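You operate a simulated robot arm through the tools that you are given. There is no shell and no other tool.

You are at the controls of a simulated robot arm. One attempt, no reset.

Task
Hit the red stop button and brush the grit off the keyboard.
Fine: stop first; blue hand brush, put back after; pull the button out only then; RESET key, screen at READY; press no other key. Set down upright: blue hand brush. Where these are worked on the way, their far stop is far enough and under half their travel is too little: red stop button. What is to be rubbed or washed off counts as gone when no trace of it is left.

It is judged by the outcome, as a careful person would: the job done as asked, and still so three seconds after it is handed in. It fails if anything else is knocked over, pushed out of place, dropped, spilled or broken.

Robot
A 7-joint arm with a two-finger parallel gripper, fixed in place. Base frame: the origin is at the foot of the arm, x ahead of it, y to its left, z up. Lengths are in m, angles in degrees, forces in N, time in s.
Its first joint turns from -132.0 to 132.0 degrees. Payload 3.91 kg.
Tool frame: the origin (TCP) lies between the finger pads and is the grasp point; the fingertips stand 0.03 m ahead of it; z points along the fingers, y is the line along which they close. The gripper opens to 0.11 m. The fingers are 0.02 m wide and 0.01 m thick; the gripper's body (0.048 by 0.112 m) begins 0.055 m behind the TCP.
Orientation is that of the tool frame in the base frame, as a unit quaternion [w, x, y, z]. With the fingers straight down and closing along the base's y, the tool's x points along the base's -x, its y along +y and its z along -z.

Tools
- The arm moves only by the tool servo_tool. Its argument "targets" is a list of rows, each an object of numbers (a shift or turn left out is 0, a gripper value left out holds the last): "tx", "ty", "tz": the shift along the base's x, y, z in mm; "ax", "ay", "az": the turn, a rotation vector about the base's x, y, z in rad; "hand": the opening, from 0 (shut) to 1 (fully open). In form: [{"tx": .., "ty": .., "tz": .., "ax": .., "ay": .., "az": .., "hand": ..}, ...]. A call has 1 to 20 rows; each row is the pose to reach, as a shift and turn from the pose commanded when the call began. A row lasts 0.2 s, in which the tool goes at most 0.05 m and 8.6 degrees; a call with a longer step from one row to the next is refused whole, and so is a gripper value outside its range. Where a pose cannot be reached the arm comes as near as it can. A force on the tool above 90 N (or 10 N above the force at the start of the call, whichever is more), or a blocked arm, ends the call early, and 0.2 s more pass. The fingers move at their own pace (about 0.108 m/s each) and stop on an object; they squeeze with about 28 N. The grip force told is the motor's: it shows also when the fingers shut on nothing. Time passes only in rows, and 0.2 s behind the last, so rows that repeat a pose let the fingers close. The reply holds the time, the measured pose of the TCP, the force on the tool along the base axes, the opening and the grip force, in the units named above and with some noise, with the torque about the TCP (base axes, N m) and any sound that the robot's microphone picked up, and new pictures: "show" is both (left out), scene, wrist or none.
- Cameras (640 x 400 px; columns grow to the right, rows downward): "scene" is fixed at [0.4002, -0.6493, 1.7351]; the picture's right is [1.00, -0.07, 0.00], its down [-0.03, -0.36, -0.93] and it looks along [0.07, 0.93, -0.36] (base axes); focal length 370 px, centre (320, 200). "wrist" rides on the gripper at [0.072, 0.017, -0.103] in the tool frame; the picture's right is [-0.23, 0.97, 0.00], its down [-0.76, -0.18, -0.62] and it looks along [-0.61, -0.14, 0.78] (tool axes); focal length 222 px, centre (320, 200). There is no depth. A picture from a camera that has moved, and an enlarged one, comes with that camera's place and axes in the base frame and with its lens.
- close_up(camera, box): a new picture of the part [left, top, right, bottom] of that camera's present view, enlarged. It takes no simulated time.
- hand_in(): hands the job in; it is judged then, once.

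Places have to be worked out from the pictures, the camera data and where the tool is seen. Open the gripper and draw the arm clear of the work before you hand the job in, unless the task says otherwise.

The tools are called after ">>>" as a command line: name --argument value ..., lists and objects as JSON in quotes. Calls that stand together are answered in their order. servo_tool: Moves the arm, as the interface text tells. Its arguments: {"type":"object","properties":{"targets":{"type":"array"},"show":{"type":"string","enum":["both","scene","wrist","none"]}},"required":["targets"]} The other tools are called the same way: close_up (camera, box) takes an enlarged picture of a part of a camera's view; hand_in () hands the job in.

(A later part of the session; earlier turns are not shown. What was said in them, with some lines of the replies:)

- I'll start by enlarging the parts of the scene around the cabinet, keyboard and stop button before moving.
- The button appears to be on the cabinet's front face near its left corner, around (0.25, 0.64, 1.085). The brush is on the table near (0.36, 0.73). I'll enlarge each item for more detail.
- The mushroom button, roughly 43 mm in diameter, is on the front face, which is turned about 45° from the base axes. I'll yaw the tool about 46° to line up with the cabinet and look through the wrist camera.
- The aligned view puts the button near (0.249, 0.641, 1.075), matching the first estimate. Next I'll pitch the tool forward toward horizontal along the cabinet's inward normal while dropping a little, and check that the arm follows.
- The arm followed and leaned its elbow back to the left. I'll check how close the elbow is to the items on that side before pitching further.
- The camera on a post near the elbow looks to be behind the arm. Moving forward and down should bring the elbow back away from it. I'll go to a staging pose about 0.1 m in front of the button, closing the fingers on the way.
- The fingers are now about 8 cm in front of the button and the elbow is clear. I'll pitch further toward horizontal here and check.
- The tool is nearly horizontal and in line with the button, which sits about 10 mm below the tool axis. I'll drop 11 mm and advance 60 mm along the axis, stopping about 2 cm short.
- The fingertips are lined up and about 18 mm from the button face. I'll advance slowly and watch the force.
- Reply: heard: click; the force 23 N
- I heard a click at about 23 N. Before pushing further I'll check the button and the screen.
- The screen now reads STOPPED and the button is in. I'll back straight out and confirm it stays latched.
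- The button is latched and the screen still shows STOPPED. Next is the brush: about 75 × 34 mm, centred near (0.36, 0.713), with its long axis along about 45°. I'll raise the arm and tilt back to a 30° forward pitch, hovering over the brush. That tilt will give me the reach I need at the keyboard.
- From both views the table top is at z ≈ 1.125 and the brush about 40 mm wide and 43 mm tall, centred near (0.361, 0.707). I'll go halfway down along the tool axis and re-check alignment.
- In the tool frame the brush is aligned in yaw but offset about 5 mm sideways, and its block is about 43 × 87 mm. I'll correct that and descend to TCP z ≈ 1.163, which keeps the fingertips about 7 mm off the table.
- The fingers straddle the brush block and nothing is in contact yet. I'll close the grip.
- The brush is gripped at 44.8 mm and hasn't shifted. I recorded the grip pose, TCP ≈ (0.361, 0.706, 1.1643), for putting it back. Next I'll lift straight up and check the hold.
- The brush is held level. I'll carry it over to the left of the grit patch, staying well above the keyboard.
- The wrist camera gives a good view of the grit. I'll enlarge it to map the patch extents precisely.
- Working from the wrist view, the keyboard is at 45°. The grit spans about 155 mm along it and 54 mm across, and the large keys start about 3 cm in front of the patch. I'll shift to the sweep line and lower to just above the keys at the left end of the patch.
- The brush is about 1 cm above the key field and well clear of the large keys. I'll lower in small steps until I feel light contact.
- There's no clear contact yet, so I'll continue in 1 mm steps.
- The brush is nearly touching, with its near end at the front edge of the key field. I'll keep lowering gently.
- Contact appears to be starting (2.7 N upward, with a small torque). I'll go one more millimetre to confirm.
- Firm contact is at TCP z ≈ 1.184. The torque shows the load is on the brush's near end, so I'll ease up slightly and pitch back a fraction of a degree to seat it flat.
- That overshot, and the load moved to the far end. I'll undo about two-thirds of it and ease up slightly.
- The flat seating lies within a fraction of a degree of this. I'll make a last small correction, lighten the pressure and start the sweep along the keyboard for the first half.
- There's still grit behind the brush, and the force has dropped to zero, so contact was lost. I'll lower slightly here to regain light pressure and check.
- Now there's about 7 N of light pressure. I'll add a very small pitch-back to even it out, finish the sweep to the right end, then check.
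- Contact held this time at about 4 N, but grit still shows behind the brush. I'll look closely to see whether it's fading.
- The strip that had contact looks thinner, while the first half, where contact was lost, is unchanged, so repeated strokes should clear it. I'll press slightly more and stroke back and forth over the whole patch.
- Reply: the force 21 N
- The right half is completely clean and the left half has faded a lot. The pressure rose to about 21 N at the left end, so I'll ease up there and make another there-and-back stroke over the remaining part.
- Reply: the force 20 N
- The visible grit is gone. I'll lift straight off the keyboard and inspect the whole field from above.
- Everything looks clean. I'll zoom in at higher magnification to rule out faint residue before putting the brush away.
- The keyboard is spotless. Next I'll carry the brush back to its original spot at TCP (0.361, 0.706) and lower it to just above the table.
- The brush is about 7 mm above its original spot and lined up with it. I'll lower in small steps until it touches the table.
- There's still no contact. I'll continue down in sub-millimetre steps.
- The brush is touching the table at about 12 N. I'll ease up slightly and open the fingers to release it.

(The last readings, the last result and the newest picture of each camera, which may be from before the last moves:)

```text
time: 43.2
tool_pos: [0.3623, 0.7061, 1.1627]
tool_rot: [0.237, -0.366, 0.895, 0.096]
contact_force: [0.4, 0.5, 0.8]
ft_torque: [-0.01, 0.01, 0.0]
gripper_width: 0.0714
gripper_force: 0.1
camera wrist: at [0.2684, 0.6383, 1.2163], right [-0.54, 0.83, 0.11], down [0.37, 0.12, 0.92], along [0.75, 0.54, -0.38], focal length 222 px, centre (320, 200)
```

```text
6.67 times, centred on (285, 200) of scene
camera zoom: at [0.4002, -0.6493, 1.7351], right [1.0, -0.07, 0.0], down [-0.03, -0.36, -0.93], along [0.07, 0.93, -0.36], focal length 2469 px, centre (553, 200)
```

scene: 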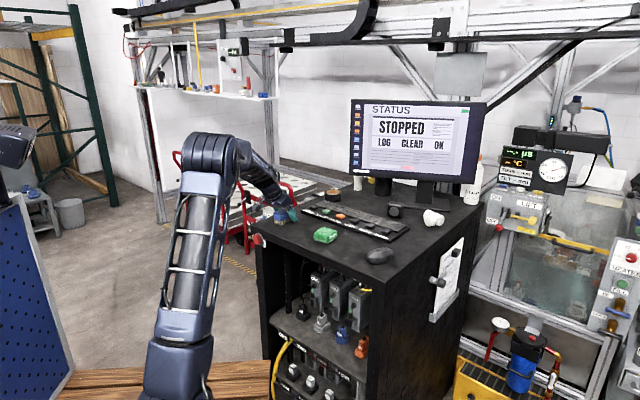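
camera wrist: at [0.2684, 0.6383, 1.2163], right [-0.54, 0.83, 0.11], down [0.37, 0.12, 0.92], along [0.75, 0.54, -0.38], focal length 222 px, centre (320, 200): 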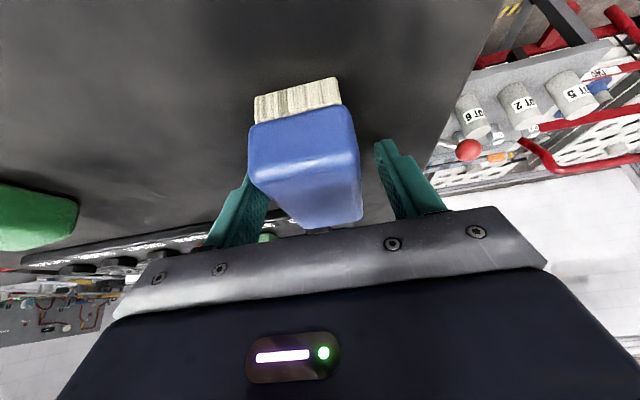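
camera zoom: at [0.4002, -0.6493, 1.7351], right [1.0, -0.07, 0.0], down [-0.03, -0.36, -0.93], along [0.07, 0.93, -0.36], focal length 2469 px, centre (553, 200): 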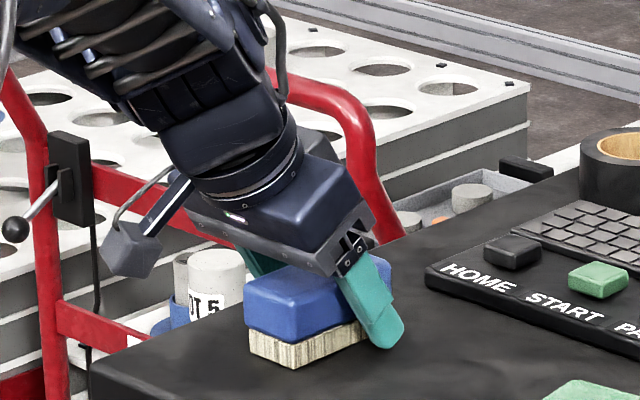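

The brush is back on its spot, upright and released. I'll back the fingers out along the tool axis and confirm it isn't disturbed.

>>> servo_tool --targets '[{"tx": -6, "ty": -6, "tz": 15}, {"tx": -14, "ty": -14, "tz": 34}, {"tx": -25, "ty": -25, "tz": 62}, {"tx": -38, "ty": -37, "tz": 92}, {"tx": -54, "ty": -52, "tz": 130}, {"tx": -54, "ty": -52, "tz": 130}]'

>>> close_up --camera "scene" --box '[240, 195, 310, 255]'

```text
time: 44.6
tool_pos: [0.3069, 0.6535, 1.2932]
tool_rot: [0.237, -0.366, 0.894, 0.097]
contact_force: [0.8, 0.7, 0.0]
ft_torque: [0.02, 0.0, 0.01]
gripper_width: 0.0717
gripper_force: 0.1
camera wrist: at [0.2145, 0.5865, 1.3464], right [-0.54, 0.83, 0.11], down [0.37, 0.12, 0.92], along [0.75, 0.54, -0.38], focal length 222 px, centre (320, 200)
```

scene: 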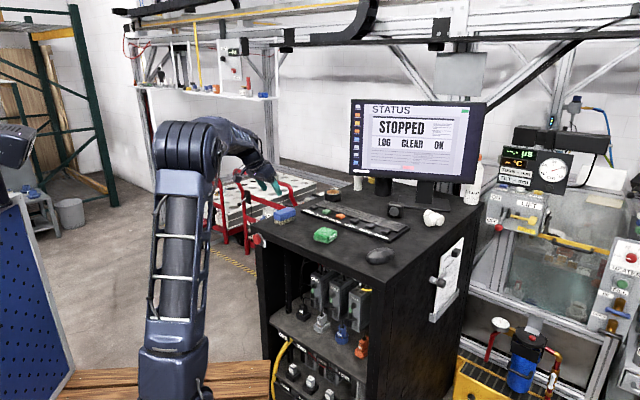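
wrist: 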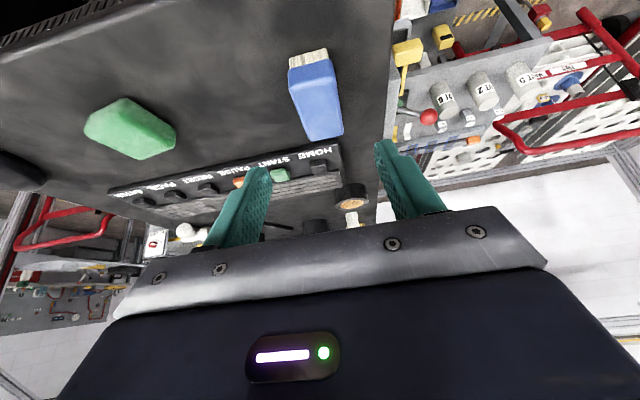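

```text
6.67 times, centred on (275, 225) of scene
camera zoom: at [0.4002, -0.6493, 1.7351], right [1.0, -0.07, 0.0], down [-0.03, -0.36, -0.93], along [0.07, 0.93, -0.36], focal length 2469 px, centre (620, 33)
```

zoom: 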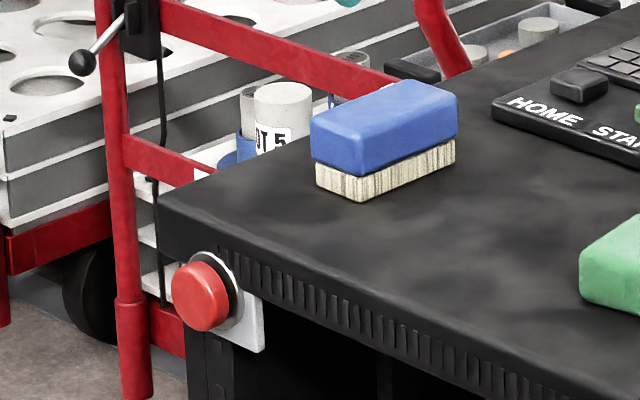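

The brush is upright and within a millimetre or two of where it started. Next I'll retreat and pitch the tool back to horizontal at the button staging pose, with the fingers open.

>>> servo_tool --targets '[{"tx": -35, "ty": -28, "tz": 0, "hand": 0.65}, {"tx": -72, "ty": -57, "tz": 0, "ax": 0.0905, "ay": -0.0919}, {"tx": -108, "ty": -86, "tz": 0, "ax": 0.181, "ay": -0.1838}, {"tx": -135, "ty": -108, "tz": -10, "ax": 0.2715, "ay": -0.2757}, {"tx": -162, "ty": -127, "tz": -30, "ax": 0.362, "ay": -0.3676}, {"tx": -162, "ty": -127, "tz": -70, "ax": 0.4525, "ay": -0.4595}, {"tx": -162, "ty": -127, "tz": -112, "ax": 0.543, "ay": -0.5514}, {"tx": -162, "ty": -127, "tz": -154, "ax": 0.6335, "ay": -0.6433}, {"tx": -162, "ty": -127, "tz": -190, "ax": 0.723, "ay": -0.733}, {"tx": -162, "ty": -127, "tz": -206, "ax": 0.723, "ay": -0.733}, {"tx": -162, "ty": -127, "tz": -206, "ax": 0.723, "ay": -0.733}]'

>>> close_up --camera "wrist" --box '[220, 60, 420, 185]'

```text
time: 47.0
tool_pos: [0.1462, 0.5285, 1.0866]
tool_rot: [0.648, -0.27, 0.661, 0.265]
contact_force: [-0.7, -0.2, 0.1]
ft_torque: [0.03, 0.03, -0.01]
gripper_width: 0.0717
gripper_force: 0.0
camera wrist: at [0.0596, 0.4671, 1.0174], right [-0.68, 0.7, 0.23], down [-0.31, -0.55, 0.77], along [0.67, 0.46, 0.59], focal length 222 px, centre (320, 200)
```

scene: 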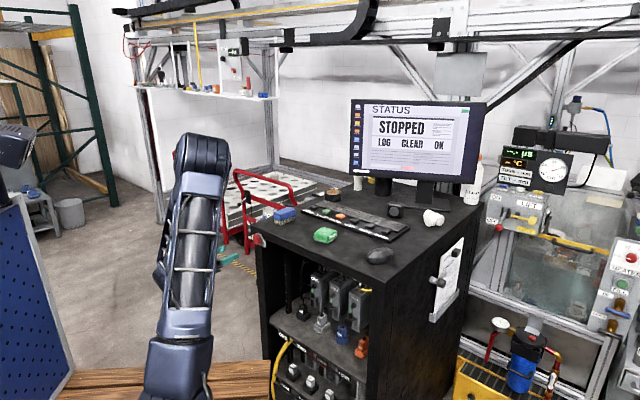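
wrist: 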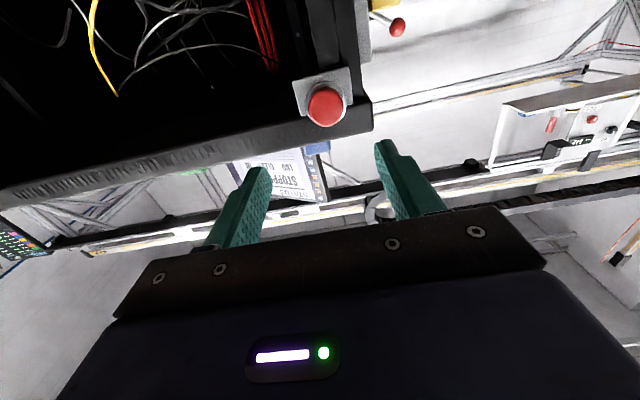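

```text
3.20 times, centred on (320, 122) of wrist
camera zoom: at [0.0596, 0.4671, 1.0174], right [-0.68, 0.7, 0.23], down [-0.31, -0.55, 0.77], along [0.67, 0.46, 0.59], focal length 711 px, centre (320, 448)
```

zoom: 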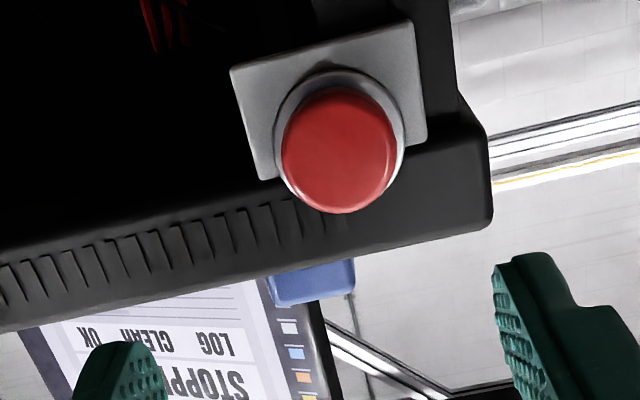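

The button sits about 6 mm to one side of the tool axis. I'll correct sideways and advance 100 mm with the fingers open around it.

>>> servo_tool --targets '[{"tx": -4, "ty": 4}, {"tx": 20, "ty": 28}, {"tx": 45, "ty": 52}, {"tx": 67, "ty": 74}, {"tx": 67, "ty": 74}]'

>>> close_up --camera "wrist" --box '[220, 60, 420, 185]'

>>> close_up --camera "scene" --box '[220, 195, 310, 255]'

```text
time: 48.2
tool_pos: [0.2111, 0.6009, 1.087]
tool_rot: [0.647, -0.27, 0.662, 0.264]
contact_force: [0.3, -0.1, 0.9]
ft_torque: [0.01, -0.03, -0.02]
gripper_width: 0.0713
gripper_force: 0.0
camera wrist: at [0.1255, 0.5403, 1.0169], right [-0.68, 0.7, 0.23], down [-0.31, -0.55, 0.78], along [0.67, 0.46, 0.59], focal length 222 px, centre (320, 200)
```

scene: 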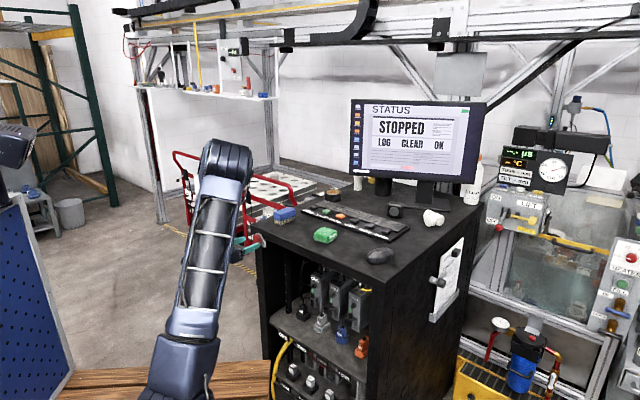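
wrist: 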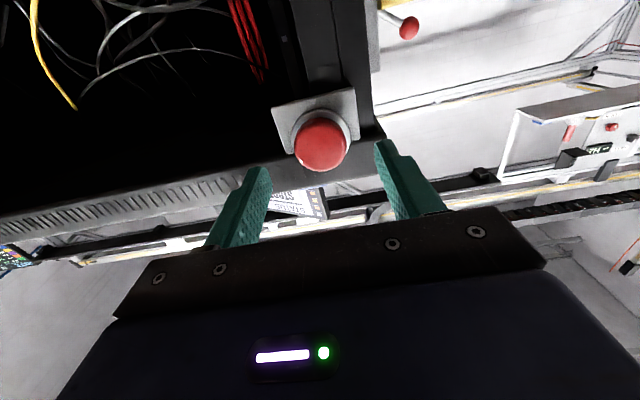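

```text
3.20 times, centred on (320, 122) of wrist
camera zoom: at [0.1255, 0.5403, 1.0169], right [-0.68, 0.7, 0.23], down [-0.31, -0.55, 0.78], along [0.67, 0.46, 0.59], focal length 711 px, centre (320, 448)
```

zoom: 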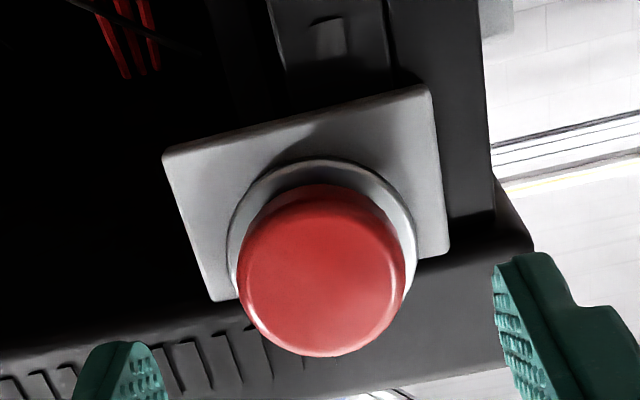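

```text
6.67 times, centred on (265, 225) of scene
camera zoom: at [0.4002, -0.6493, 1.7351], right [1.0, -0.07, 0.0], down [-0.03, -0.36, -0.93], along [0.07, 0.93, -0.36], focal length 2469 px, centre (687, 33)
```

zoom: 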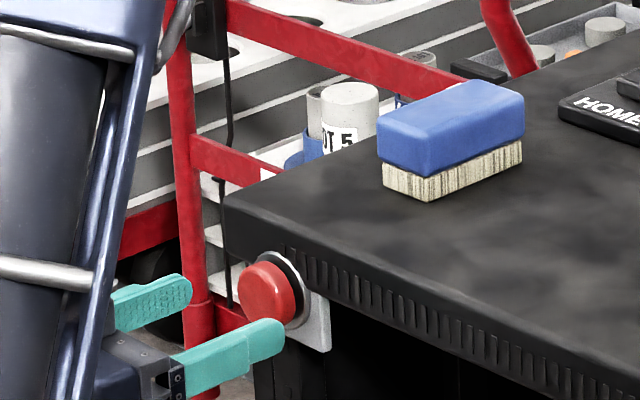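

The fingers straddle the head symmetrically. I'll advance the last 30 mm with a 2 mm drop so the pads overlap the mushroom by about 14 mm.

>>> servo_tool --targets '[{"tx": 5, "ty": 6, "tz": -1}, {"tx": 10, "ty": 11, "tz": -2}, {"tx": 15, "ty": 17, "tz": -2}, {"tx": 20, "ty": 22, "tz": -2}, {"tx": 20, "ty": 22, "tz": -2}]'

>>> close_up --camera "wrist" --box '[220, 60, 420, 185]'

>>> close_up --camera "scene" --box '[220, 195, 310, 255]'

```text
time: 49.4
tool_pos: [0.2311, 0.6225, 1.0836]
tool_rot: [0.648, -0.27, 0.661, 0.265]
contact_force: [-0.3, -0.4, -0.3]
ft_torque: [0.02, 0.01, -0.02]
gripper_width: 0.0715
gripper_force: 0.0
camera wrist: at [0.1455, 0.5622, 1.0146], right [-0.68, 0.7, 0.23], down [-0.31, -0.55, 0.77], along [0.67, 0.46, 0.59], focal length 222 px, centre (320, 200)
```

scene: 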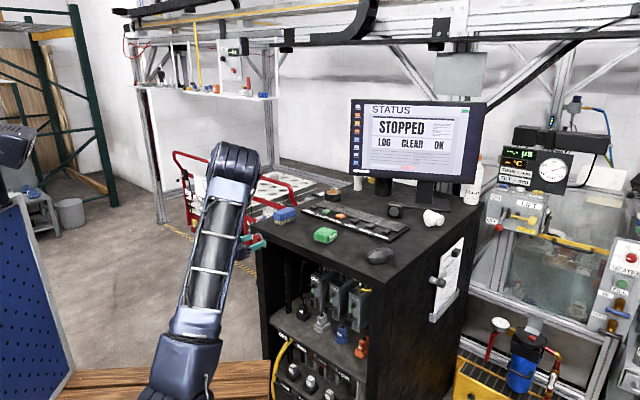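
wrist: 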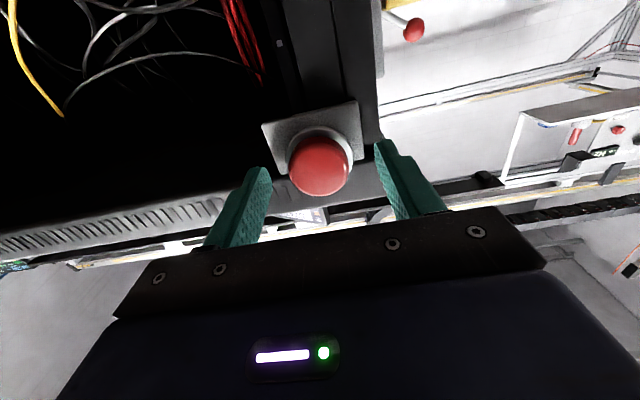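

```text
3.20 times, centred on (320, 122) of wrist
camera zoom: at [0.1455, 0.5622, 1.0146], right [-0.68, 0.7, 0.23], down [-0.31, -0.55, 0.77], along [0.67, 0.46, 0.59], focal length 711 px, centre (320, 448)
```

zoom: 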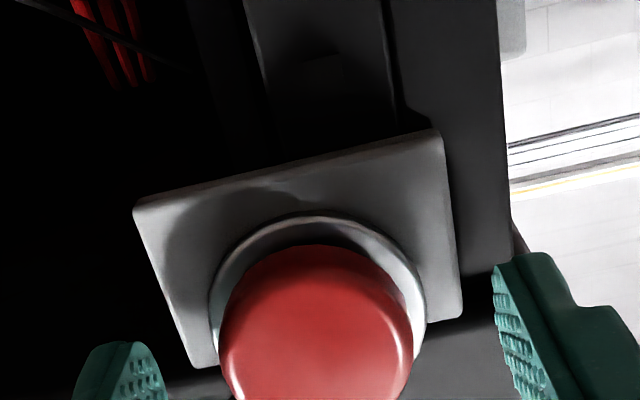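

```text
6.67 times, centred on (265, 225) of scene
camera zoom: at [0.4002, -0.6493, 1.7351], right [1.0, -0.07, 0.0], down [-0.03, -0.36, -0.93], along [0.07, 0.93, -0.36], focal length 2469 px, centre (687, 33)
```

zoom: 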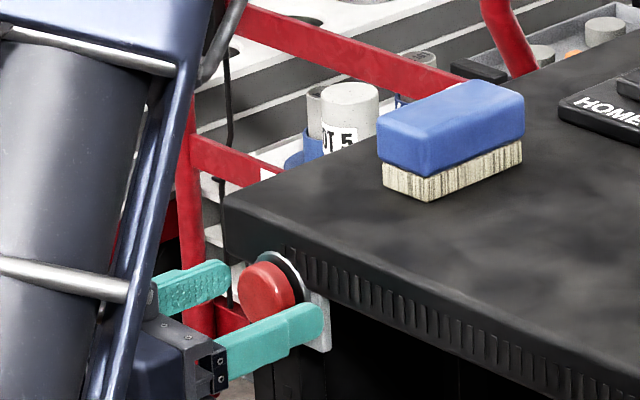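

My pads overlap the head by about 10 mm and sit about 3 mm low compared with the press contact. I'll advance 4 mm more, raise 2.5 mm and close on the button head.

>>> servo_tool --targets '[{"tx": 1.5, "ty": 1.5, "tz": 2.5}, {"tx": 3, "ty": 3, "tz": 2.5}, {"tx": 3, "ty": 3, "tz": 2.5, "hand": 0.2}, {"tx": 3, "ty": 3, "tz": 2.5, "hand": 0.1}, {"tx": 3, "ty": 3, "tz": 2.5, "hand": 0.1}]'

>>> close_up --camera "scene" --box '[220, 195, 310, 255]'

>>> close_up --camera "wrist" --box '[220, 60, 420, 185]'

```text
time: 50.6
tool_pos: [0.2342, 0.6258, 1.0884]
tool_rot: [0.647, -0.27, 0.662, 0.264]
contact_force: [7.5, -9.5, 1.5]
ft_torque: [0.01, -0.08, -0.17]
gripper_width: 0.0381
gripper_force: 44.9
camera wrist: at [0.1489, 0.5643, 1.0173], right [-0.68, 0.7, 0.23], down [-0.31, -0.55, 0.77], along [0.67, 0.46, 0.59], focal length 222 px, centre (320, 200)
```

scene: 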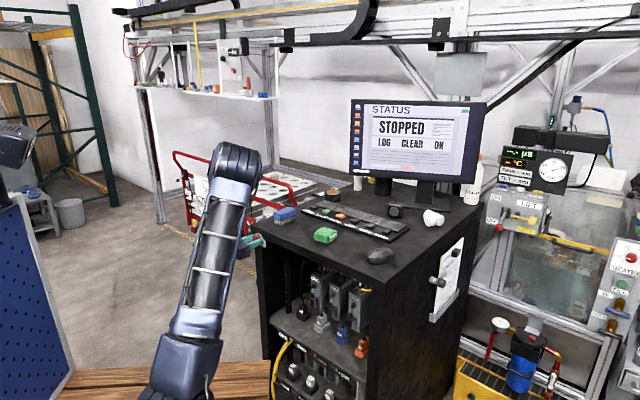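
wrist: 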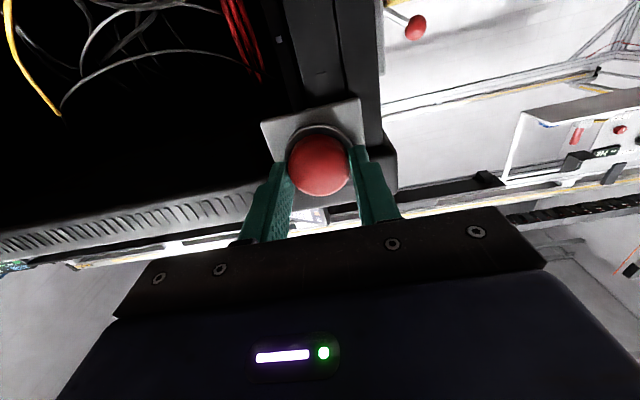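

```text
6.67 times, centred on (265, 225) of scene
camera zoom: at [0.4002, -0.6493, 1.7351], right [1.0, -0.07, 0.0], down [-0.03, -0.36, -0.93], along [0.07, 0.93, -0.36], focal length 2469 px, centre (687, 33)
```

zoom: 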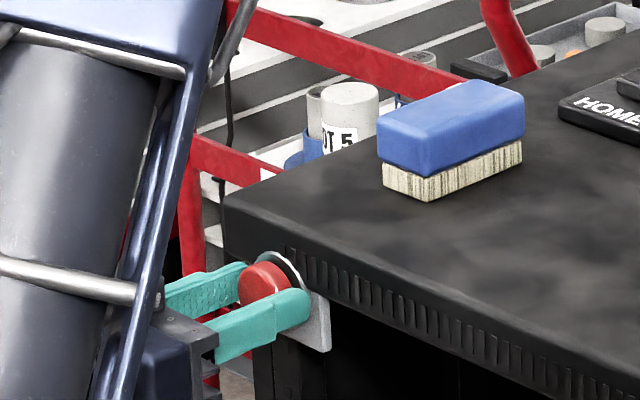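

```text
3.20 times, centred on (320, 122) of wrist
camera zoom: at [0.1489, 0.5643, 1.0173], right [-0.68, 0.7, 0.23], down [-0.31, -0.55, 0.77], along [0.67, 0.46, 0.59], focal length 711 px, centre (320, 448)
```

zoom: 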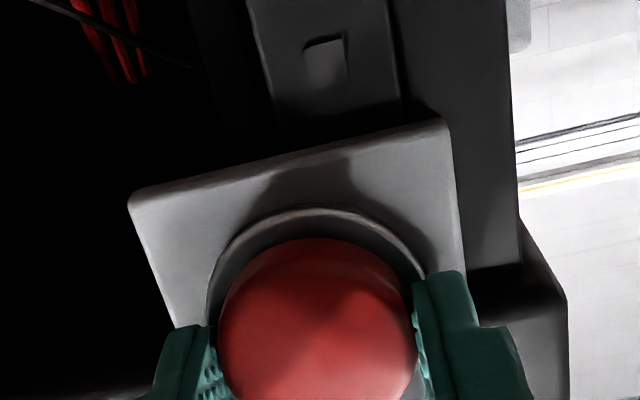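

The head is gripped at 38 mm. There's a 12 N sideways load, so I'll shift about 1 mm to relieve it and then pull straight out slowly.

>>> servo_tool --targets '[{"tx": 0.8, "ty": -0.8, "hand": 0}, {"tx": -0.6, "ty": -2.2, "hand": 0}, {"tx": -2, "ty": -3.6, "hand": 0}, {"tx": -3.4, "ty": -5, "hand": 0}, {"tx": -4.8, "ty": -6.4, "hand": 0}, {"tx": -6.2, "ty": -7.8, "hand": 0}]'

>>> close_up --camera "scene" --box '[220, 195, 310, 255]'

>>> close_up --camera "wrist" --box '[220, 60, 420, 185]'

```text
time: 52.0
tool_pos: [0.2295, 0.6183, 1.0874]
tool_rot: [0.647, -0.271, 0.661, 0.265]
contact_force: [1.8, 27.1, 2.3]
ft_torque: [0.18, 0.0, 0.35]
gripper_width: 0.0383
gripper_force: 45.2
heard: click
camera wrist: at [0.1425, 0.5575, 1.0173], right [-0.68, 0.7, 0.23], down [-0.31, -0.55, 0.78], along [0.67, 0.46, 0.59], focal length 222 px, centre (320, 200)
```

scene: 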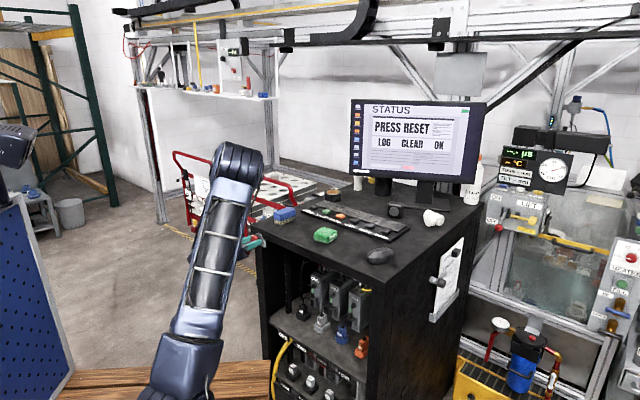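
wrist: 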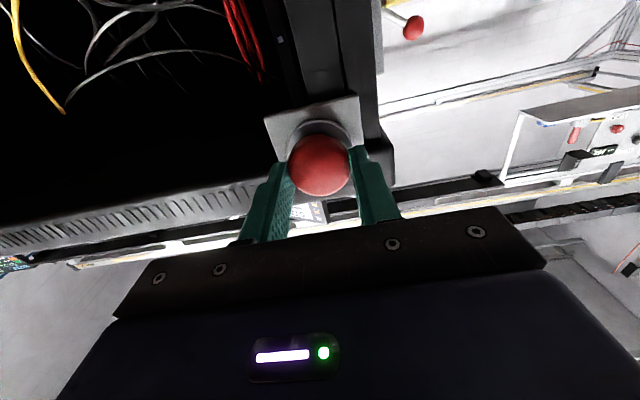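

```text
6.67 times, centred on (265, 225) of scene
camera zoom: at [0.4002, -0.6493, 1.7351], right [1.0, -0.07, 0.0], down [-0.03, -0.36, -0.93], along [0.07, 0.93, -0.36], focal length 2469 px, centre (687, 33)
```

zoom: 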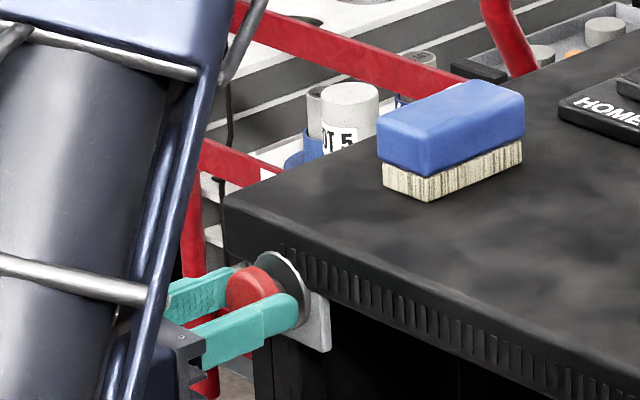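

```text
3.20 times, centred on (320, 122) of wrist
camera zoom: at [0.1425, 0.5575, 1.0173], right [-0.68, 0.7, 0.23], down [-0.31, -0.55, 0.78], along [0.67, 0.46, 0.59], focal length 711 px, centre (320, 448)
```

zoom: 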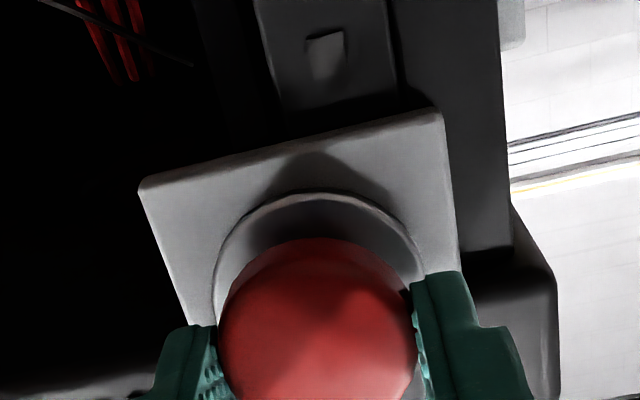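

A click, and the screen now reads PRESS RESET, so the button is out. I'll relieve the sideways load, open the fingers, and back straight away.

>>> servo_tool --targets '[{"tx": -0.6, "ty": 0.6}, {"tx": -0.6, "ty": 0.6, "hand": 0.4}, {"tx": -0.6, "ty": 0.6, "hand": 0.65}, {"tx": -0.6, "ty": 0.6, "hand": 0.65}, {"tx": -20, "ty": -19, "hand": 0.65}, {"tx": -48, "ty": -47, "hand": 0.65}, {"tx": -80, "ty": -79, "hand": 0.65}, {"tx": -80, "ty": -79, "hand": 0.65}]'

>>> close_up --camera "scene" --box '[240, 195, 310, 255]'

>>> close_up --camera "scene" --box '[340, 90, 500, 190]'

```text
time: 53.8
tool_pos: [0.1482, 0.5375, 1.0872]
tool_rot: [0.647, -0.27, 0.662, 0.265]
contact_force: [0.1, -0.7, 0.7]
ft_torque: [-0.02, 0.0, 0.02]
gripper_width: 0.0716
gripper_force: 0.0
camera wrist: at [0.0621, 0.4778, 1.0165], right [-0.68, 0.7, 0.23], down [-0.31, -0.55, 0.78], along [0.67, 0.46, 0.59], focal length 222 px, centre (320, 200)
```

scene: 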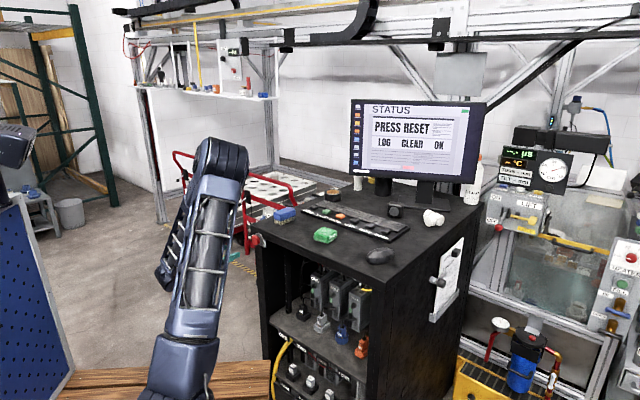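
wrist: 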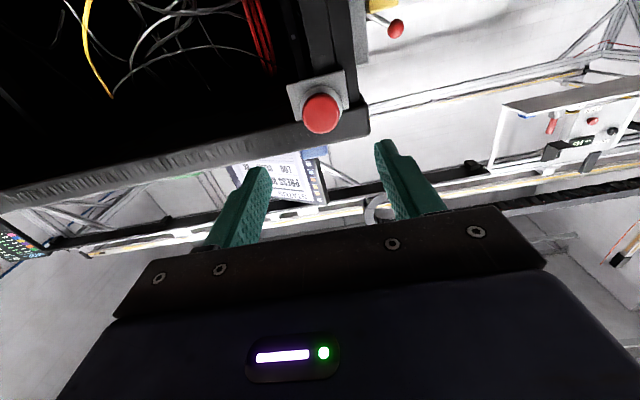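

```text
6.67 times, centred on (275, 225) of scene
camera zoom: at [0.4002, -0.6493, 1.7351], right [1.0, -0.07, 0.0], down [-0.03, -0.36, -0.93], along [0.07, 0.93, -0.36], focal length 2469 px, centre (620, 33)
```

zoom: 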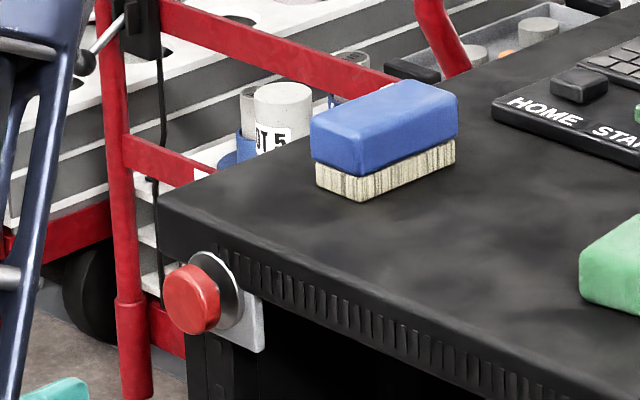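

```text
4.00 times, centred on (420, 140) of scene
camera zoom: at [0.4002, -0.6493, 1.7351], right [1.0, -0.07, 0.0], down [-0.03, -0.36, -0.93], along [0.07, 0.93, -0.36], focal length 1481 px, centre (-80, 440)
```

zoom: 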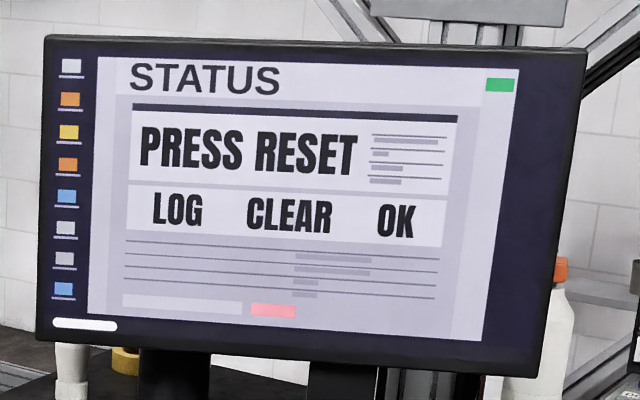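

The button is fully out and the screen says PRESS RESET. Next I'll close the fingers, rise, and swing the tool to point straight down while travelling to a hover short of the RESET key, the fourth of the six large keys.

>>> servo_tool --targets '[{"tz": 40, "ax": -0.0903, "ay": 0.0921, "hand": 0}, {"tz": 80, "ax": -0.1806, "ay": 0.1842, "hand": 0}, {"tz": 120, "ax": -0.2709, "ay": 0.2763, "hand": 0}, {"tz": 160, "ax": -0.3612, "ay": 0.3684, "hand": 0}, {"tz": 200, "ax": -0.4515, "ay": 0.4605, "hand": 0}, {"tx": 25, "ty": 8, "tz": 225, "ax": -0.5418, "ay": 0.5526, "hand": 0}, {"tx": 65, "ty": 15, "tz": 235, "ax": -0.6321, "ay": 0.6447, "hand": 0}, {"tx": 105, "ty": 25, "tz": 235, "ax": -0.721, "ay": 0.7354, "hand": 0}, {"tx": 145, "ty": 32, "tz": 235, "ax": -0.812, "ay": 0.8282, "hand": 0}, {"tx": 185, "ty": 40, "tz": 235, "ax": -0.903, "ay": 0.9211, "hand": 0}, {"tx": 225, "ty": 48, "tz": 235, "ax": -0.994, "ay": 1.0139, "hand": 0}, {"tx": 265, "ty": 56, "tz": 235, "ax": -1.0815, "ay": 1.1031, "hand": 0}, {"tx": 305, "ty": 64, "tz": 235, "ax": -1.0815, "ay": 1.1031, "hand": 0}, {"tx": 345, "ty": 72, "tz": 235, "ax": -1.0815, "ay": 1.1031, "hand": 0}, {"tx": 385, "ty": 80, "tz": 235, "ax": -1.0815, "ay": 1.1031, "hand": 0}, {"tx": 415, "ty": 82, "tz": 235, "ax": -1.0815, "ay": 1.1031, "hand": 0}, {"tx": 415, "ty": 82, "tz": 235, "ax": -1.0815, "ay": 1.1031, "hand": 0}]'

>>> close_up --camera "wrist" --box '[160, 0, 480, 200]'

>>> close_up --camera "scene" --box '[290, 160, 420, 241]'

```text
time: 57.4
tool_pos: [0.564, 0.6225, 1.3258]
tool_rot: [0.002, -0.378, 0.926, 0.0]
contact_force: [-0.1, -0.1, 0.2]
ft_torque: [-0.01, 0.04, 0.0]
gripper_width: 0.0
gripper_force: 28.1
camera wrist: at [0.5007, 0.5839, 1.4284], right [-0.52, 0.85, 0.0], down [0.67, 0.4, 0.63], along [0.53, 0.33, -0.78], focal length 222 px, centre (320, 200)
```

scene: 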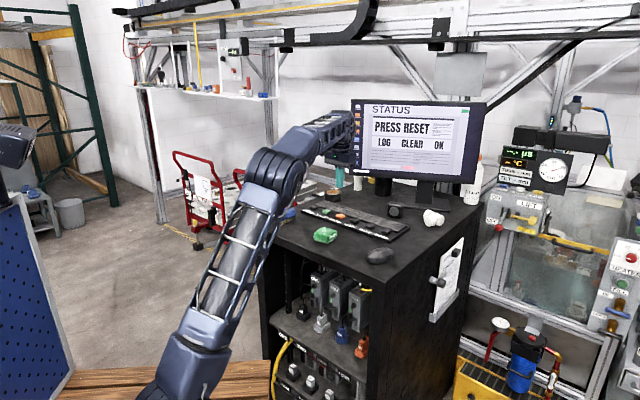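
wrist: 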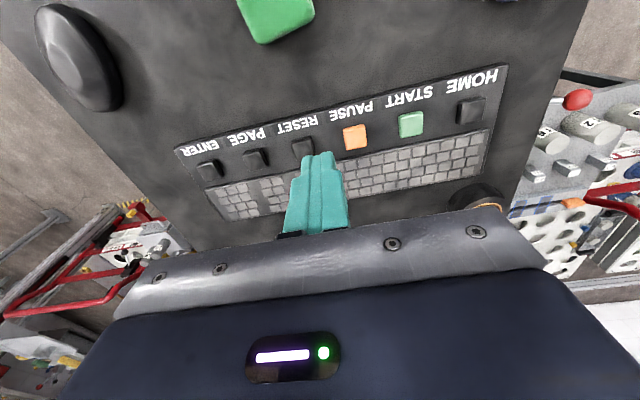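

```text
2.00 times, centred on (320, 100) of wrist
camera zoom: at [0.5007, 0.5839, 1.4284], right [-0.52, 0.85, 0.0], down [0.67, 0.4, 0.63], along [0.53, 0.33, -0.78], focal length 444 px, centre (320, 400)
```

zoom: 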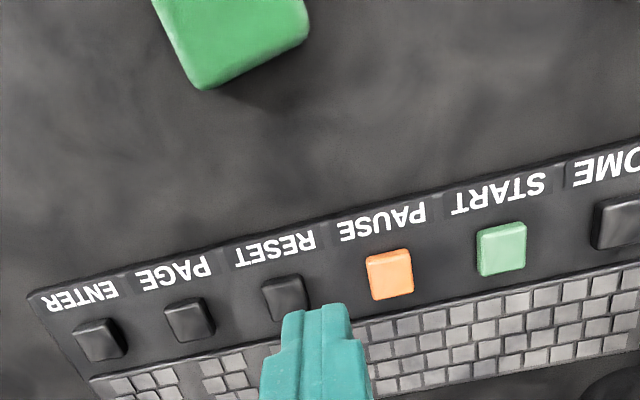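

```text
4.92 times, centred on (355, 200) of scene
camera zoom: at [0.4002, -0.6493, 1.7351], right [1.0, -0.07, 0.0], down [-0.03, -0.36, -0.93], along [0.07, 0.93, -0.36], focal length 1823 px, centre (148, 198)
```

zoom: 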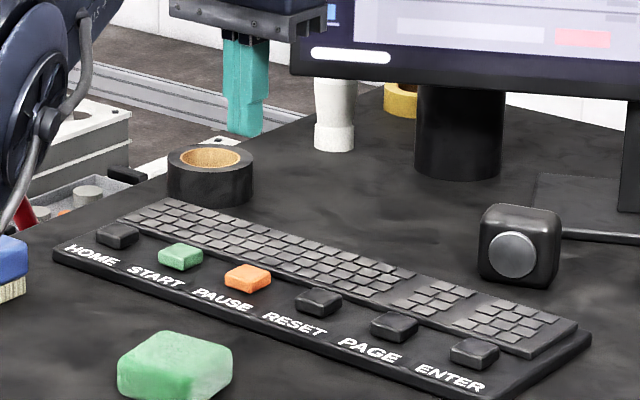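

RESET is clear in the view, the fourth key next to the orange PAUSE, and I place its centre at about (0.628, 0.637). I'll move over it, lower to a closer hover and re-check.

>>> servo_tool --targets '[{"tx": 30, "ty": 7}, {"tx": 64, "ty": 14.5}, {"tx": 64, "ty": 14.5, "tz": -35}, {"tx": 64, "ty": 14.5, "tz": -75}, {"tx": 64, "ty": 14.5, "tz": -95}, {"tx": 64, "ty": 14.5, "tz": -95}]'

>>> close_up --camera "wrist" --box '[220, 50, 420, 175]'

>>> close_up --camera "scene" --box '[310, 180, 406, 240]'

```text
time: 58.8
tool_pos: [0.6285, 0.6353, 1.2278]
tool_rot: [0.002, -0.378, 0.926, 0.001]
contact_force: [0.7, -0.8, 0.0]
ft_torque: [0.01, 0.0, 0.0]
gripper_width: 0.0
gripper_force: 28.4
camera wrist: at [0.5642, 0.5976, 1.3294], right [-0.52, 0.85, 0.0], down [0.67, 0.4, 0.63], along [0.53, 0.33, -0.78], focal length 222 px, centre (320, 200)
```

scene: 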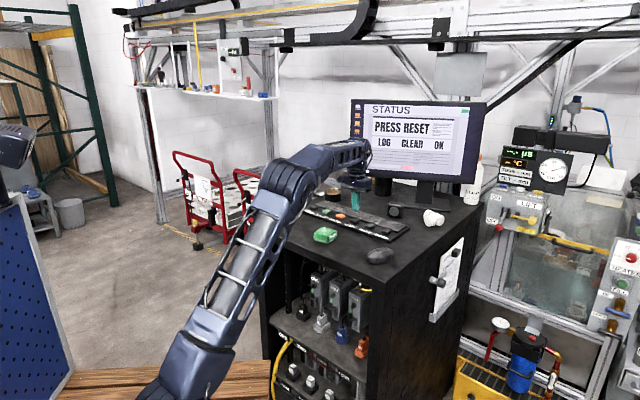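
wrist: 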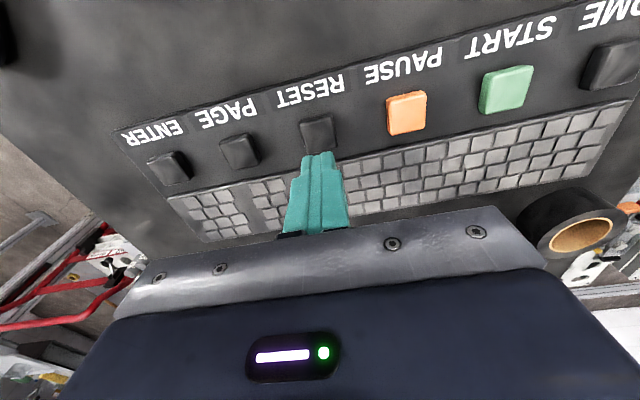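

```text
3.20 times, centred on (320, 112) of wrist
camera zoom: at [0.5642, 0.5976, 1.3294], right [-0.52, 0.85, 0.0], down [0.67, 0.4, 0.63], along [0.53, 0.33, -0.78], focal length 711 px, centre (320, 480)
```

zoom: 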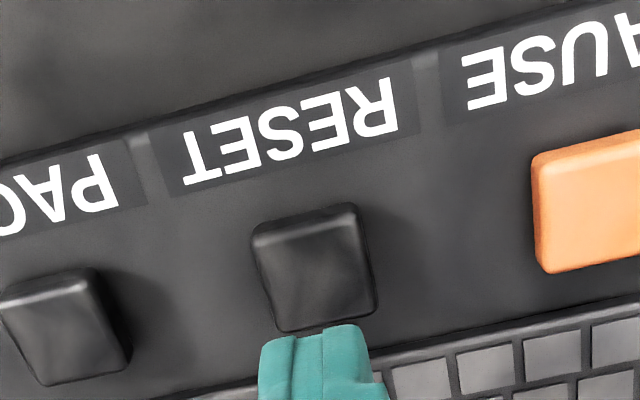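

```text
6.67 times, centred on (358, 210) of scene
camera zoom: at [0.4002, -0.6493, 1.7351], right [1.0, -0.07, 0.0], down [-0.03, -0.36, -0.93], along [0.07, 0.93, -0.36], focal length 2469 px, centre (67, 133)
```

zoom: 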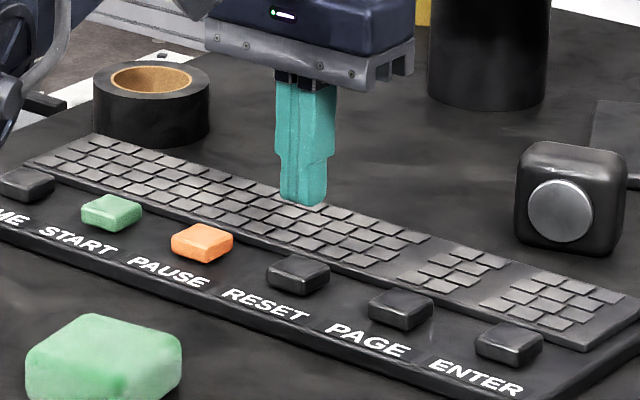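

The tool axis is centred on the RESET key to within about a millimetre. I'll lower to just above it.

>>> servo_tool --targets '[{"tz": -15}, {"tz": -28}, {"tz": -38}, {"tz": -40}, {"tz": -40}]'

>>> close_up --camera "scene" --box '[310, 180, 406, 240]'

>>> close_up --camera "wrist" --box '[220, 50, 420, 175]'

```text
time: 60.0
tool_pos: [0.6287, 0.6343, 1.187]
tool_rot: [0.002, -0.377, 0.926, 0.0]
contact_force: [0.2, 0.9, 0.5]
ft_torque: [0.0, -0.02, -0.01]
gripper_width: 0.0001
gripper_force: 28.2
camera wrist: at [0.5645, 0.597, 1.29], right [-0.52, 0.85, 0.0], down [0.67, 0.4, 0.63], along [0.53, 0.33, -0.78], focal length 222 px, centre (320, 200)
```

scene: 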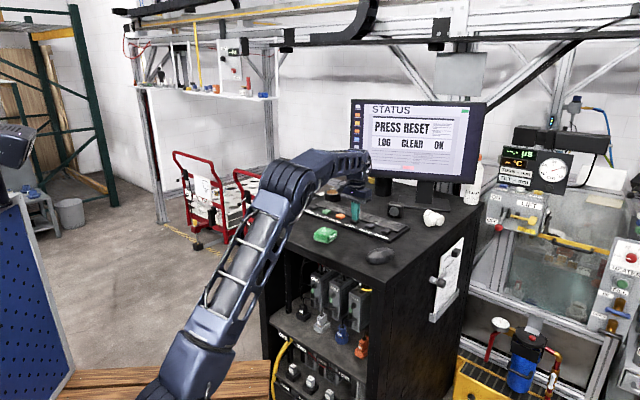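
wrist: 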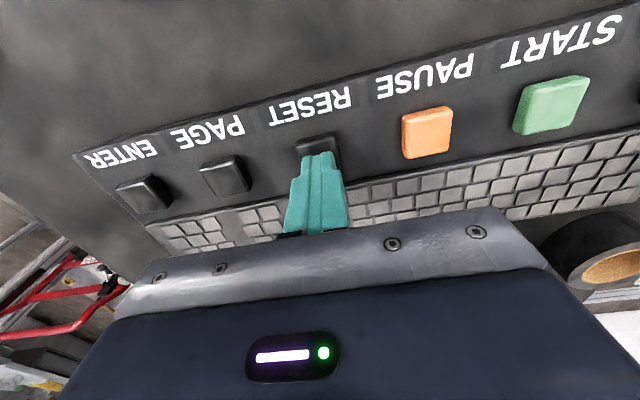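

```text
6.67 times, centred on (358, 210) of scene
camera zoom: at [0.4002, -0.6493, 1.7351], right [1.0, -0.07, 0.0], down [-0.03, -0.36, -0.93], along [0.07, 0.93, -0.36], focal length 2469 px, centre (67, 133)
```

zoom: 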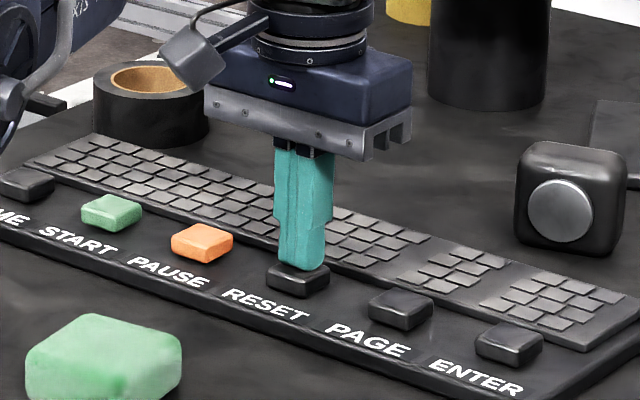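

```text
3.20 times, centred on (320, 112) of wrist
camera zoom: at [0.5645, 0.597, 1.29], right [-0.52, 0.85, 0.0], down [0.67, 0.4, 0.63], along [0.53, 0.33, -0.78], focal length 711 px, centre (320, 480)
```

zoom: 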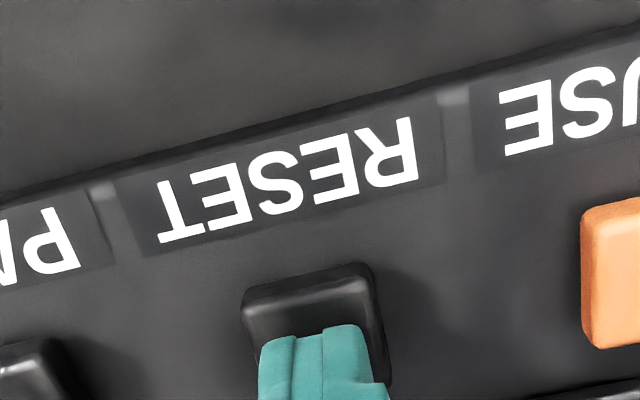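

The closed fingertips are just above the centre of the RESET key. I'll press down slowly.

>>> servo_tool --targets '[{"tz": -3}, {"tz": -5}, {"tz": -6}, {"tz": -7}, {"tz": -8}]' --show "scene"

```text
time: 61.2
tool_pos: [0.627, 0.6357, 1.18]
tool_rot: [0.002, -0.378, 0.926, 0.002]
contact_force: [0.1, -4.0, 14.3]
ft_torque: [-0.09, 0.05, -0.02]
gripper_width: 0.0
gripper_force: 28.1
heard: click
```

scene: 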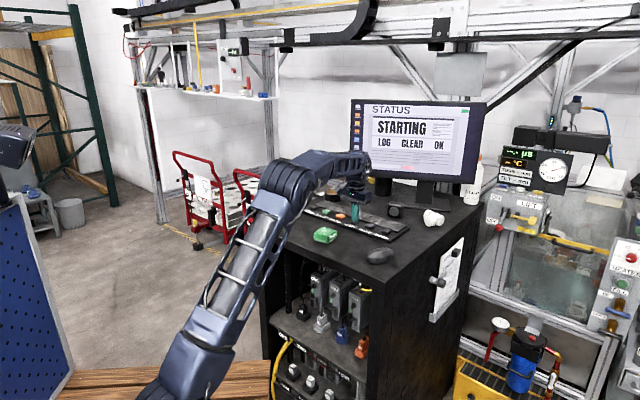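

A click, and the screen now shows STARTING. I'll lift straight off the key and wait for READY.

>>> servo_tool --targets '[{"tz": 5}, {"tz": 25}, {"tz": 60}, {"tz": 100}, {"tz": 140}, {"tz": 140}, {"tz": 140}, {"tz": 140}]' --show "scene"

>>> close_up --camera "scene" --box '[340, 90, 500, 190]'

```text
time: 63.0
tool_pos: [0.6275, 0.6361, 1.3207]
tool_rot: [0.002, -0.379, 0.926, 0.0]
contact_force: [0.2, 0.7, -0.3]
ft_torque: [0.02, -0.02, -0.01]
gripper_width: 0.0
gripper_force: 28.4
```

scene: 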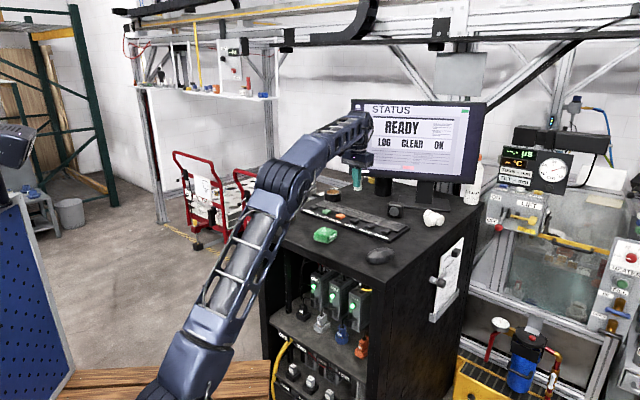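

```text
4.00 times, centred on (420, 140) of scene
camera zoom: at [0.4002, -0.6493, 1.7351], right [1.0, -0.07, 0.0], down [-0.03, -0.36, -0.93], along [0.07, 0.93, -0.36], focal length 1481 px, centre (-80, 440)
```

zoom: 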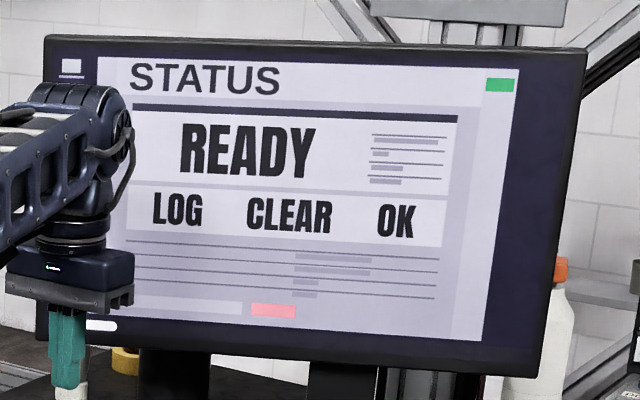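

The screen reads READY. I'll open the gripper and draw the arm well clear of the table, back toward its starting pose.

>>> servo_tool --targets '[{"tx": -10, "ty": -3, "tz": 35}, {"tx": -40, "ty": -12, "tz": 60}, {"tx": -80, "ty": -25, "tz": 80, "hand": 1}, {"tx": -120, "ty": -38, "tz": 95, "hand": 1}, {"tx": -162, "ty": -51, "tz": 97, "hand": 1}, {"tx": -204, "ty": -64, "tz": 97, "hand": 1}, {"tx": -246, "ty": -78, "tz": 97, "hand": 1}, {"tx": -288, "ty": -91, "tz": 97, "hand": 1}, {"tx": -330, "ty": -104, "tz": 97, "hand": 1}, {"tx": -372, "ty": -117, "tz": 97, "hand": 1}, {"tx": -414, "ty": -131, "tz": 97, "hand": 1}, {"tx": -456, "ty": -144, "tz": 97, "hand": 1}, {"tx": -484, "ty": -153, "tz": 97, "hand": 1}, {"tx": -484, "ty": -153, "tz": 97, "hand": 1}]'

>>> close_up --camera "scene" --box '[240, 170, 480, 320]'

>>> close_up --camera "scene" --box '[345, 200, 409, 240]'

>>> close_up --camera "scene" --box '[340, 90, 500, 190]'

>>> close_up --camera "scene" --box '[240, 195, 310, 255]'

```text
time: 66.0
tool_pos: [0.1448, 0.4796, 1.417]
tool_rot: [0.002, -0.379, 0.926, 0.001]
contact_force: [0.0, -0.4, 0.6]
ft_torque: [0.0, -0.01, 0.0]
gripper_width: 0.1103
gripper_force: 0.1
camera wrist: at [0.0819, 0.4423, 1.5206], right [-0.52, 0.85, 0.0], down [0.67, 0.4, 0.63], along [0.53, 0.33, -0.78], focal length 222 px, centre (320, 200)
```

scene: 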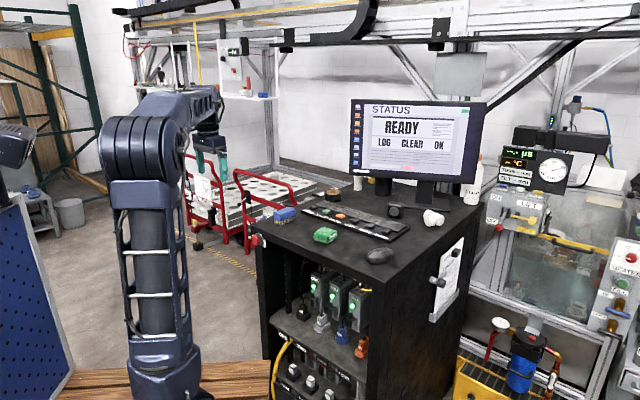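
wrist: 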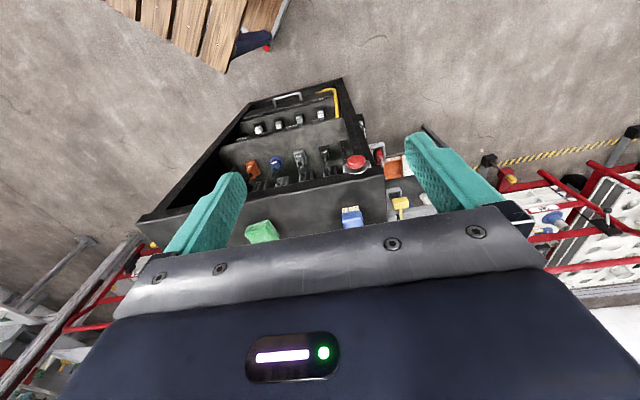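

```text
2.67 times, centred on (360, 245) of scene
camera zoom: at [0.4002, -0.6493, 1.7351], right [1.0, -0.07, 0.0], down [-0.03, -0.36, -0.93], along [0.07, 0.93, -0.36], focal length 988 px, centre (213, 80)
```

zoom: 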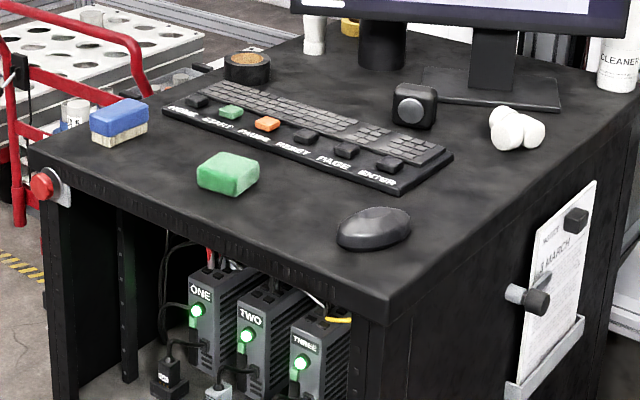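

```text
10.00 times, centred on (377, 220) of scene
camera zoom: at [0.4002, -0.6493, 1.7351], right [1.0, -0.07, 0.0], down [-0.03, -0.36, -0.93], along [0.07, 0.93, -0.36], focal length 3703 px, centre (-250, 0)
```

zoom: 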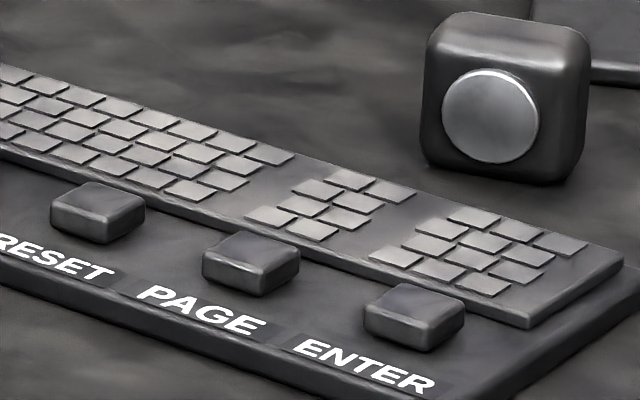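

```text
4.00 times, centred on (420, 140) of scene
camera zoom: at [0.4002, -0.6493, 1.7351], right [1.0, -0.07, 0.0], down [-0.03, -0.36, -0.93], along [0.07, 0.93, -0.36], focal length 1481 px, centre (-80, 440)
```

zoom: 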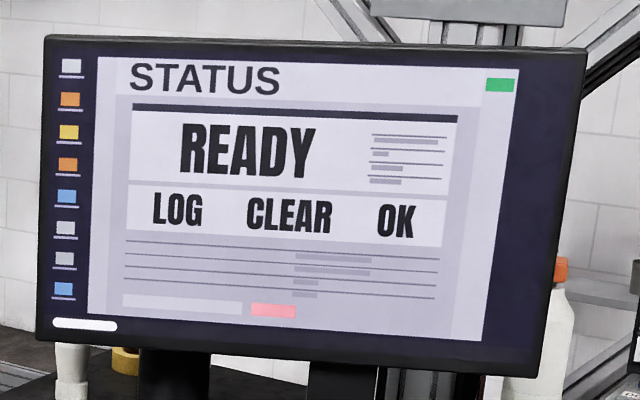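

```text
6.67 times, centred on (275, 225) of scene
camera zoom: at [0.4002, -0.6493, 1.7351], right [1.0, -0.07, 0.0], down [-0.03, -0.36, -0.93], along [0.07, 0.93, -0.36], focal length 2469 px, centre (620, 33)
```

zoom: 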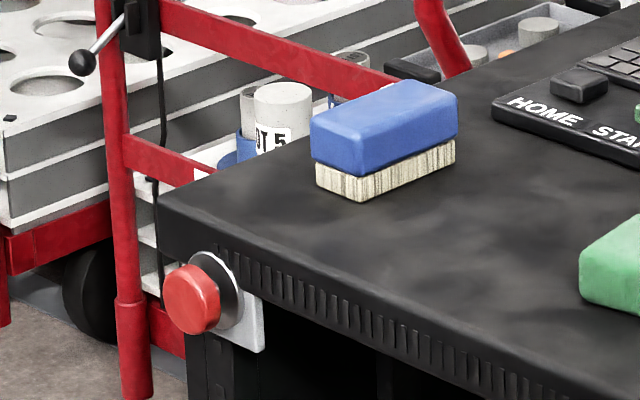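

The checks all pass:
- The screen reads READY.
- The button is out.
- The keyboard is clean.
- The brush stands upright in its original place.
- Nothing else has moved.
- The gripper is open and the arm is clear.

I'm handing the job in.

>>> hand_in

```text
The job is handed in.
```

The job is done and handed in. I don't have the judge's result.

- **Stop button:** I pressed it first, and it clicked and latched with the screen at STOPPED. I pulled it back out only after the brush was put away.
- **Keyboard:** I brushed the grit off with the blue hand brush over several strokes. Close-ups from both cameras showed no trace left.
- **Brush:** It is back upright, within a millimetre or two of where it started.
- **RESET:** Pulling the button out brought up PRESS RESET. I pressed only the RESET key, and the screen went through STARTING to READY.

During the strokes the pressure on the small keys rose to about 20 N at the left end of the patch, more than I intended. The brush and gripper stayed clear of the other large keys, and the screen did not react.

Nothing else was moved. The gripper is open and the arm is back near its starting pose.
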